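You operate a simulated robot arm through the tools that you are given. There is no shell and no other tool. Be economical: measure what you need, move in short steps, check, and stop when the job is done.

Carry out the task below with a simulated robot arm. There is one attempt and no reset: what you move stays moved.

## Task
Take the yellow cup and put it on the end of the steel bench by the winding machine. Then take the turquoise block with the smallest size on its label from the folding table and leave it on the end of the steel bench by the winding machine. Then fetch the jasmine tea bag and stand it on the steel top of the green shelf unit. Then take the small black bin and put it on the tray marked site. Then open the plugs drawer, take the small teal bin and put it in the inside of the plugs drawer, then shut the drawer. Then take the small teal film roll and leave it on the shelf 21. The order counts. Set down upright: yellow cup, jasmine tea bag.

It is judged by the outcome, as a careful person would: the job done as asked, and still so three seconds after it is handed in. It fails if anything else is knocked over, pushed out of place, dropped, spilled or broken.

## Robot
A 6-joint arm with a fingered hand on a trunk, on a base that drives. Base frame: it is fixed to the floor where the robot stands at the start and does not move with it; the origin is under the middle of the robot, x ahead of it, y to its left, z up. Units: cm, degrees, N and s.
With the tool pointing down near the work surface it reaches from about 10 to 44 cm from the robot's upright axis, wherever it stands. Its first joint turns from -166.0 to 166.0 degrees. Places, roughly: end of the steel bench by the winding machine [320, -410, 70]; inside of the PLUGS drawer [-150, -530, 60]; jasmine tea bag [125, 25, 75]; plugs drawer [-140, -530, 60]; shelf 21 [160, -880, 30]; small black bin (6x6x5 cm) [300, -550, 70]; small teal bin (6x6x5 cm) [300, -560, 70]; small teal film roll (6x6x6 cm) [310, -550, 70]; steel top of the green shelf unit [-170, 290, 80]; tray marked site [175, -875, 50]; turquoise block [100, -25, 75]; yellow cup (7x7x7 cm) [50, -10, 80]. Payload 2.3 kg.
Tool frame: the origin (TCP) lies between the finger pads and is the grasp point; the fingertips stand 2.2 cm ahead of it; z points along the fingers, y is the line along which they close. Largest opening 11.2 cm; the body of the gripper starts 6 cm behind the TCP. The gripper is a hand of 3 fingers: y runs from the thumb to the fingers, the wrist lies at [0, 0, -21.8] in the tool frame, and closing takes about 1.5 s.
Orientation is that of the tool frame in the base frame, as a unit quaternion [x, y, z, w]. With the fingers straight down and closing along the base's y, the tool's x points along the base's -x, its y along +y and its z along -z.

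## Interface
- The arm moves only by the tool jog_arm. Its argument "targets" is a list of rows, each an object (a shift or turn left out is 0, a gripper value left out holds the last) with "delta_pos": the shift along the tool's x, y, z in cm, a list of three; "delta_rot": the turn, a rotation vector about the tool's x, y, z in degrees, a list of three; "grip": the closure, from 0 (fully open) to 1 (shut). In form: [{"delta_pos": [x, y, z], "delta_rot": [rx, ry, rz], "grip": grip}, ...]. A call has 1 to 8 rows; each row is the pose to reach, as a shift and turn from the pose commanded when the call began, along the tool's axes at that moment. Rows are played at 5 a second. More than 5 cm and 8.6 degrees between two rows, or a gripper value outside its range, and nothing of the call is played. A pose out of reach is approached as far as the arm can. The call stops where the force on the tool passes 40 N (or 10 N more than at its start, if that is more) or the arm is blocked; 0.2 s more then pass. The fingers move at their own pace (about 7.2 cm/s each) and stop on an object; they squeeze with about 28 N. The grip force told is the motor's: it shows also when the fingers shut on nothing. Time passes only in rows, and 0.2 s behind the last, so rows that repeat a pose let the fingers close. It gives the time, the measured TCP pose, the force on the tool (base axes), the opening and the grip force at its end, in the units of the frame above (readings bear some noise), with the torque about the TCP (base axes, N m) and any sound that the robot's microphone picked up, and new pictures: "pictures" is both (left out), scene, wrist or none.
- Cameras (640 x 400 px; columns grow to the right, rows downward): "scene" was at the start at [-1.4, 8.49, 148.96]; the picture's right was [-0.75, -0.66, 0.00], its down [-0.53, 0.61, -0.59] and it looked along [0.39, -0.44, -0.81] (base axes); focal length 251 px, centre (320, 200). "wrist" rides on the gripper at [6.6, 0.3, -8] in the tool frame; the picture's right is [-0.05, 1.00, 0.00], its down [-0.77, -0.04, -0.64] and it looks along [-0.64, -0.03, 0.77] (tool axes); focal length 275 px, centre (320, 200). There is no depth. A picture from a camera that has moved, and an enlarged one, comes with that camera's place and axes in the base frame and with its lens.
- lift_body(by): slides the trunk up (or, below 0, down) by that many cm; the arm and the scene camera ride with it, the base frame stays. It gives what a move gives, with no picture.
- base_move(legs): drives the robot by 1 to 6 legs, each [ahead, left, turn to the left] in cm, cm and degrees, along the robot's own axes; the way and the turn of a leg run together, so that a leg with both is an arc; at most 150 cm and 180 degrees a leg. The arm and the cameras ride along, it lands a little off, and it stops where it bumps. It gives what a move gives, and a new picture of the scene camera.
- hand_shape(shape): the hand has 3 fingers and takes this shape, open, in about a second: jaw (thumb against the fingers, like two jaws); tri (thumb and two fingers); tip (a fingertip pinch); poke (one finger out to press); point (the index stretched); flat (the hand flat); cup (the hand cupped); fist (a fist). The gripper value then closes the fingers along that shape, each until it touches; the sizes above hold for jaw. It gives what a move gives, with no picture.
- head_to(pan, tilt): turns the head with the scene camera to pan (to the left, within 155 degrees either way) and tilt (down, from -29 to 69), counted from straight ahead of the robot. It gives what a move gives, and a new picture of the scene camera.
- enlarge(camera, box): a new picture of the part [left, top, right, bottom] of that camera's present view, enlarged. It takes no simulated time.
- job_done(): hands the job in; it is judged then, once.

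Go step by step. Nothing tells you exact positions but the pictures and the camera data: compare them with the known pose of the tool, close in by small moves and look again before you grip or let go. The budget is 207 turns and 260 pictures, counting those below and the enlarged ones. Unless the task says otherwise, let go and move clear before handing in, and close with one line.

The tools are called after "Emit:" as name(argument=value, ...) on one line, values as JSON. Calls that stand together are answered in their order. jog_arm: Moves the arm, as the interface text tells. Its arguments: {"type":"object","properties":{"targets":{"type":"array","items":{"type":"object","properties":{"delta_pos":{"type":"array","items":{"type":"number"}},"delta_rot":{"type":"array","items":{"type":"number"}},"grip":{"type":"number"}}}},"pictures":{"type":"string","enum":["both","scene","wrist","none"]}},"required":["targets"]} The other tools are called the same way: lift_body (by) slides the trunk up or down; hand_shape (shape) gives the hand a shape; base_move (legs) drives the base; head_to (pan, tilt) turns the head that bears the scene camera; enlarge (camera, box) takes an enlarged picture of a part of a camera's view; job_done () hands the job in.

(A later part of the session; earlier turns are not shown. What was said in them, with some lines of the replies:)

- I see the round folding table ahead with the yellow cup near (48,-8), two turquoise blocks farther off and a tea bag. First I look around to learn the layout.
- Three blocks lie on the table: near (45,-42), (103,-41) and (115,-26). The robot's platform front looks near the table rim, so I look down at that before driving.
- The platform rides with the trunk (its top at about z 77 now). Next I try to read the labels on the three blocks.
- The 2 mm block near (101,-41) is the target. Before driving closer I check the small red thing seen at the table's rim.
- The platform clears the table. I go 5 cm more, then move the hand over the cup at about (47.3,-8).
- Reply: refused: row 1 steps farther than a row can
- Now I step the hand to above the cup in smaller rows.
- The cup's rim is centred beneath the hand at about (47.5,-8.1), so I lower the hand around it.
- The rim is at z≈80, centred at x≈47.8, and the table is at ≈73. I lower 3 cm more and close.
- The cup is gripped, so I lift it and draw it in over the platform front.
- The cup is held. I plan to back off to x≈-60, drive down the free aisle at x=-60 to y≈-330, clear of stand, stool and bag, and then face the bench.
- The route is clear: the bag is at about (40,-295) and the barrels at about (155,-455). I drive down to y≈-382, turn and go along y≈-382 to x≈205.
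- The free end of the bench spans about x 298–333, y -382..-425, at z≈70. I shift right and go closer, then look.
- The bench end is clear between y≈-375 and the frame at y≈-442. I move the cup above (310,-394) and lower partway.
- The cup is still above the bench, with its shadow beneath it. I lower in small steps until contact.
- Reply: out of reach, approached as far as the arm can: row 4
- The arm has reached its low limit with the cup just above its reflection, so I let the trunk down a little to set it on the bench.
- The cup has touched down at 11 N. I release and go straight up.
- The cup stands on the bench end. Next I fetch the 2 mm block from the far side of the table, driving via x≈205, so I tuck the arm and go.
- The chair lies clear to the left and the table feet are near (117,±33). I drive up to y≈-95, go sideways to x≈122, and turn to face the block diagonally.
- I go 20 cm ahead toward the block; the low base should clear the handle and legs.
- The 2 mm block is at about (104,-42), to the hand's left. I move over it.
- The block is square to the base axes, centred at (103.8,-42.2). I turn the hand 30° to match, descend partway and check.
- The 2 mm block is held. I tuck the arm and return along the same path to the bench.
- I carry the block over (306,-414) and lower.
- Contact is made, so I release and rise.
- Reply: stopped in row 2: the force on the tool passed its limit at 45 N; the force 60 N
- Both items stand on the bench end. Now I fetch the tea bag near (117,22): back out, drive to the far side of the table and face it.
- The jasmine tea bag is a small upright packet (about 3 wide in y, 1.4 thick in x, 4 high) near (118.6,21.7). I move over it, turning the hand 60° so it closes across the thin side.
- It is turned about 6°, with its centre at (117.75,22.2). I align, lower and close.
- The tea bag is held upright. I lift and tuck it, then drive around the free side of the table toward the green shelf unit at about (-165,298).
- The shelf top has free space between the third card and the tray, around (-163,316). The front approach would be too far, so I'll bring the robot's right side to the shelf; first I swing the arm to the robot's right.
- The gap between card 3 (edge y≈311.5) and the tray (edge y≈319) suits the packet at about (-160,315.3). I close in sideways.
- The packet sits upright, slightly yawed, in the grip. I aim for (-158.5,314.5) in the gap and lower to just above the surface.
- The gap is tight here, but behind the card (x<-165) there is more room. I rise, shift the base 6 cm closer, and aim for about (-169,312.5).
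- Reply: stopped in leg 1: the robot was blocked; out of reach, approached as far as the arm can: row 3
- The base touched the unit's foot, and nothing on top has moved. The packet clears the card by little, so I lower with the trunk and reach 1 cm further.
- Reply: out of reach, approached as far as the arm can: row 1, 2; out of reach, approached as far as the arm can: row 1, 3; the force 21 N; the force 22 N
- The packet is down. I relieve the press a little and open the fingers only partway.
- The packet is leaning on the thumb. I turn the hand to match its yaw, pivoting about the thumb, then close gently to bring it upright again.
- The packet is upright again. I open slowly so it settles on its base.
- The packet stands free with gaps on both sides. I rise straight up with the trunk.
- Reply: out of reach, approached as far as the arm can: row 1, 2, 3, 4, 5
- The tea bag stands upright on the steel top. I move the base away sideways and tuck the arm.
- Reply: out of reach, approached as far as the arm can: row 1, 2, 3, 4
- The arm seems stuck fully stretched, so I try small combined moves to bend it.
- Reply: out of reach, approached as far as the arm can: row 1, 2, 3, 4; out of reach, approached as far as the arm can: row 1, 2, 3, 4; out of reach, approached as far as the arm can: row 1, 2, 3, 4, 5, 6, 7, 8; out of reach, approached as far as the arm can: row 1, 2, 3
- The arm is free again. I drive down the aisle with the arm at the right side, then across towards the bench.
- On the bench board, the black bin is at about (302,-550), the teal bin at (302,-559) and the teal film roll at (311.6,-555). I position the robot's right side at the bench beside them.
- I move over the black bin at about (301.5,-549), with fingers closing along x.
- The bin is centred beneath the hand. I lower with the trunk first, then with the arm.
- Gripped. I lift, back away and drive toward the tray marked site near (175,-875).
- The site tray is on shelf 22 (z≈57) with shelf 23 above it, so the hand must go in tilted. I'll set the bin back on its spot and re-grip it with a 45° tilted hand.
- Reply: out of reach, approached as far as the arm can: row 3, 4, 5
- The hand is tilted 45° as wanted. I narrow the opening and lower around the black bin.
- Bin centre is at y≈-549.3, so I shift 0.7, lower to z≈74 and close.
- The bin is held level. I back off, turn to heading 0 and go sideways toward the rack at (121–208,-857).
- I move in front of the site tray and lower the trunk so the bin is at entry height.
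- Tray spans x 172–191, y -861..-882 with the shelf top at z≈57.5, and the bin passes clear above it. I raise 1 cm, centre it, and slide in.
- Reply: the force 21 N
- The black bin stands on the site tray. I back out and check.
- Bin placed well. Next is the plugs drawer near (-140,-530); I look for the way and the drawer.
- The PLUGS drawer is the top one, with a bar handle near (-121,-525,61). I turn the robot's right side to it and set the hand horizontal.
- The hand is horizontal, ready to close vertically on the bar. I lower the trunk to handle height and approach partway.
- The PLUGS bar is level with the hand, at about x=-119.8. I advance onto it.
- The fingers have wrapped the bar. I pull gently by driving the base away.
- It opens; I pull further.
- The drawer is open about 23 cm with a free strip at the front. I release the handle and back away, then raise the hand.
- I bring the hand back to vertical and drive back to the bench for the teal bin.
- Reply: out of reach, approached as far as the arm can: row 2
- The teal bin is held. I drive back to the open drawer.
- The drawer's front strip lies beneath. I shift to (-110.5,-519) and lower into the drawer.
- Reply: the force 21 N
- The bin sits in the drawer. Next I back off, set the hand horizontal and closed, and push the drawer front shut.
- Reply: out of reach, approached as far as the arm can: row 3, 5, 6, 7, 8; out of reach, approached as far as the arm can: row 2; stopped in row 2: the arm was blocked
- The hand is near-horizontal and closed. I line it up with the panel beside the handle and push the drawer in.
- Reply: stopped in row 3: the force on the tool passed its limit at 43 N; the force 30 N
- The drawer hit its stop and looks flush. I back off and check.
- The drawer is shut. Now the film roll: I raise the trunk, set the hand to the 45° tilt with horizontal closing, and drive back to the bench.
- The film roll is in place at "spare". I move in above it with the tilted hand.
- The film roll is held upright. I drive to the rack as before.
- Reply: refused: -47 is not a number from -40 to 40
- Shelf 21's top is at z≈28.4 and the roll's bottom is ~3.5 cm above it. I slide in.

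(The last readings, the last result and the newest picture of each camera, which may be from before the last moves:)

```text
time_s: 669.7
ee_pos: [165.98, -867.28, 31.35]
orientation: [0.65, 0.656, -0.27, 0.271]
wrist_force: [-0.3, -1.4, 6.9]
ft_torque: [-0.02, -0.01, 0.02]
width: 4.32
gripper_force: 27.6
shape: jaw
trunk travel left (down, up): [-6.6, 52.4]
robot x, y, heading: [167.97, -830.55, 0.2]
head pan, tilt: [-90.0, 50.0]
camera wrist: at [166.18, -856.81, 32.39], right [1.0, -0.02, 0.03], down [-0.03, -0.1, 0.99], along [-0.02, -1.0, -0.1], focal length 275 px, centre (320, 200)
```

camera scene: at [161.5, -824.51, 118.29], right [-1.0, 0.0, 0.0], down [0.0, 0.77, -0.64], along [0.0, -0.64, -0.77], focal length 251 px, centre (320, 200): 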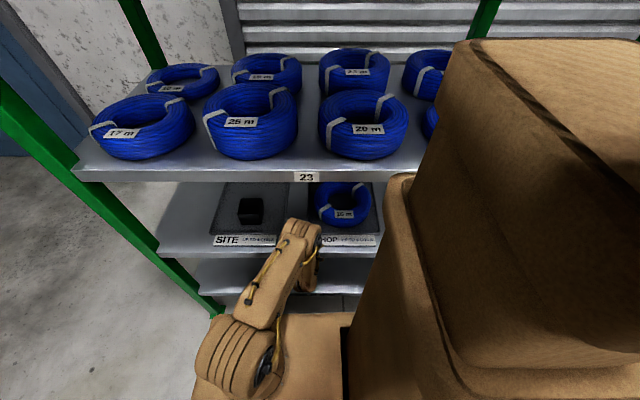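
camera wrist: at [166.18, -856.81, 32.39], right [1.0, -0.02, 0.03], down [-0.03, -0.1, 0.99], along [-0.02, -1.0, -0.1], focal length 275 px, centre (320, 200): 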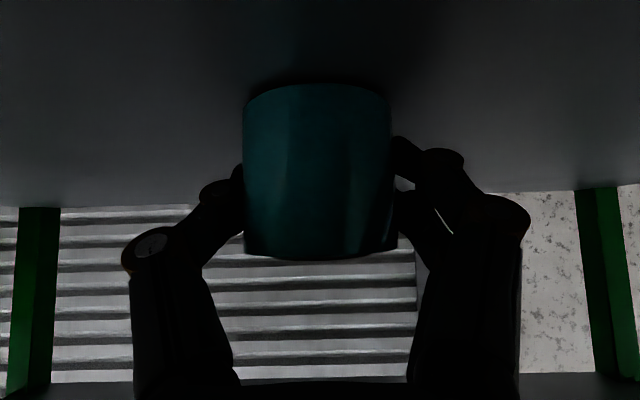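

The roll has touched the shelf. I release slowly and draw back.

Emit:
lift_body(by=-0.2)

Emit:
jog_arm(targets=[{"delta_pos": [0, 0, 0], "grip": 0.6}, {"delta_pos": [0, 0, 0], "grip": 0.5}, {"delta_pos": [0, 0, 0], "grip": 0.4}, {"delta_pos": [0, 0, 0], "grip": 0.3}, {"delta_pos": [0, 0, 0], "grip": 0.25}, {"delta_pos": [0, 0, 0], "grip": 0.25}], pictures="wrist")

```text
time_s: 670.2
ee_pos: [165.98, -867.21, 31.28]
orientation: [0.65, 0.655, -0.271, 0.272]
wrist_force: [0.1, -1.2, 19.4]
ft_torque: [-0.09, 0.0, -0.02]
width: 4.31
gripper_force: 28.3
shape: jaw
trunk travel left (down, up): [-6.4, 52.6]
robot x, y, heading: [167.39, -830.55, 0.1]
head pan, tilt: [-90.0, 50.0]
```

```text
time_s: 671.6
ee_pos: [165.89, -867.15, 31.03]
orientation: [0.651, 0.656, -0.27, 0.27]
wrist_force: [-0.1, -0.6, 0.6]
ft_torque: [0.0, -0.02, 0.0]
width: 8.35
gripper_force: 0.0
shape: jaw
trunk travel left (down, up): [-6.4, 52.6]
robot x, y, heading: [167.22, -830.89, -0.1]
head pan, tilt: [-90.0, 50.0]
camera wrist: at [166.19, -856.79, 32.16], right [1.0, -0.03, 0.03], down [-0.03, -0.1, 0.99], along [-0.02, -0.99, -0.1], focal length 275 px, centre (320, 200)
```

wrist: 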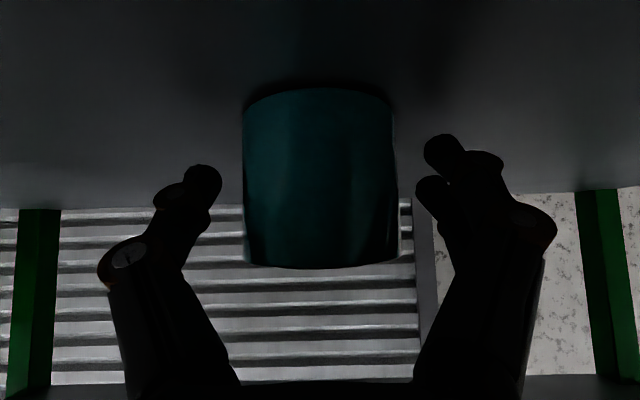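

Emit:
jog_arm(targets=[{"delta_pos": [0, 0, -2]}, {"delta_pos": [0, 0, -5]}], pictures="none")

Emit:
base_move(legs=[[0, 50, 0]])

Emit:
jog_arm(targets=[{"delta_pos": [0, 0, 0]}], pictures="wrist")

Emit:
enlarge(camera="scene", box=[180, 80, 440, 240])

```text
time_s: 672.2
ee_pos: [165.88, -863.65, 34.7]
orientation: [0.651, 0.656, -0.27, 0.271]
wrist_force: [-0.9, -0.1, -0.1]
ft_torque: [-0.04, 0.02, -0.02]
width: 8.35
gripper_force: 0.0
shape: jaw
trunk travel left (down, up): [-6.4, 52.6]
robot x, y, heading: [168.03, -831.06, 0.1]
head pan, tilt: [-90.0, 50.0]
```

```text
time_s: 675.1
ee_pos: [165.88, -814.15, 34.71]
orientation: [0.651, 0.656, -0.269, 0.27]
wrist_force: [0.1, 0.5, -0.6]
ft_torque: [-0.01, 0.02, 0.04]
width: 8.41
gripper_force: 0.1
shape: jaw
trunk travel left (down, up): [-6.4, 52.6]
robot x, y, heading: [167.89, -781.33, 0.2]
head pan, tilt: [-90.0, 50.0]
camera scene: at [161.52, -774.92, 113.39], right [-1.0, 0.0, 0.0], down [0.0, 0.77, -0.64], along [0.0, -0.64, -0.77], focal length 251 px, centre (320, 200)
```

scene: 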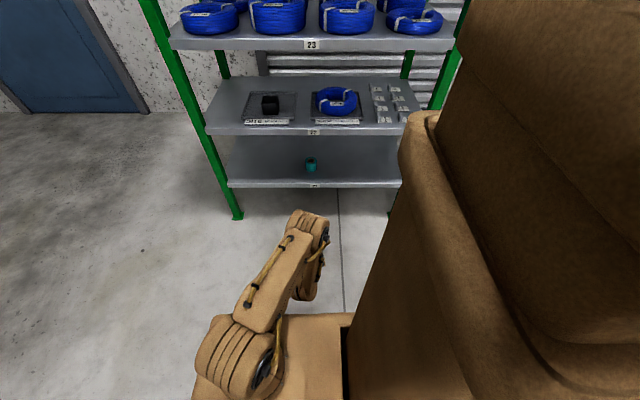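

```text
time_s: 675.5
ee_pos: [165.94, -814.17, 34.74]
orientation: [0.651, 0.656, -0.269, 0.271]
wrist_force: [0.2, -0.6, -0.1]
ft_torque: [-0.02, 0.0, 0.01]
width: 8.37
gripper_force: 0.0
shape: jaw
trunk travel left (down, up): [-6.4, 52.6]
robot x, y, heading: [167.54, -780.9, 0.2]
head pan, tilt: [-90.0, 50.0]
camera wrist: at [166.12, -803.72, 35.78], right [1.0, -0.03, 0.03], down [-0.03, -0.1, 0.99], along [-0.02, -0.99, -0.1], focal length 275 px, centre (320, 200)
```

wrist: 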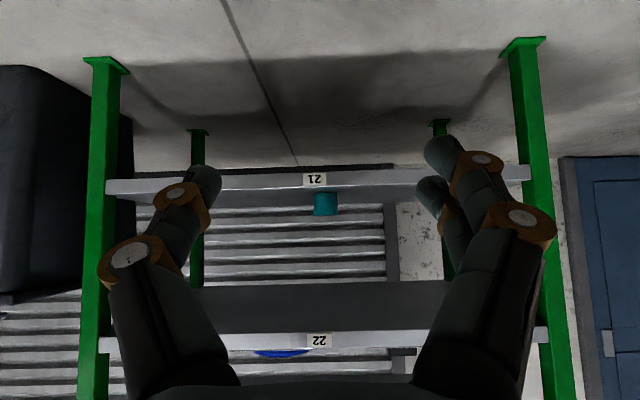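

```text
2.46 times, centred on (310, 160) of scene
camera zoom: at [161.52, -774.91, 113.39], right [-1.0, 0.0, 0.0], down [0.0, 0.77, -0.64], along [0.0, -0.64, -0.77], focal length 618 px, centre (345, 298)
```

zoom: 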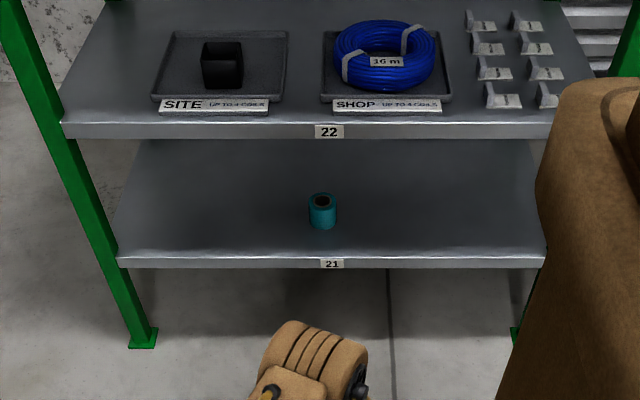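

Everything is in place: the roll stands on shelf 21, the black bin is on the site tray, the drawer is shut, and the hand is clear.

Emit:
job_done()

```text
The job is handed in.
```

All six steps were carried out in the order given, the hand was clear at the end, and the job is handed in. I did not go back for a final look at the yellow cup, the 2 mm block or the tea bag, which were standing when last seen.
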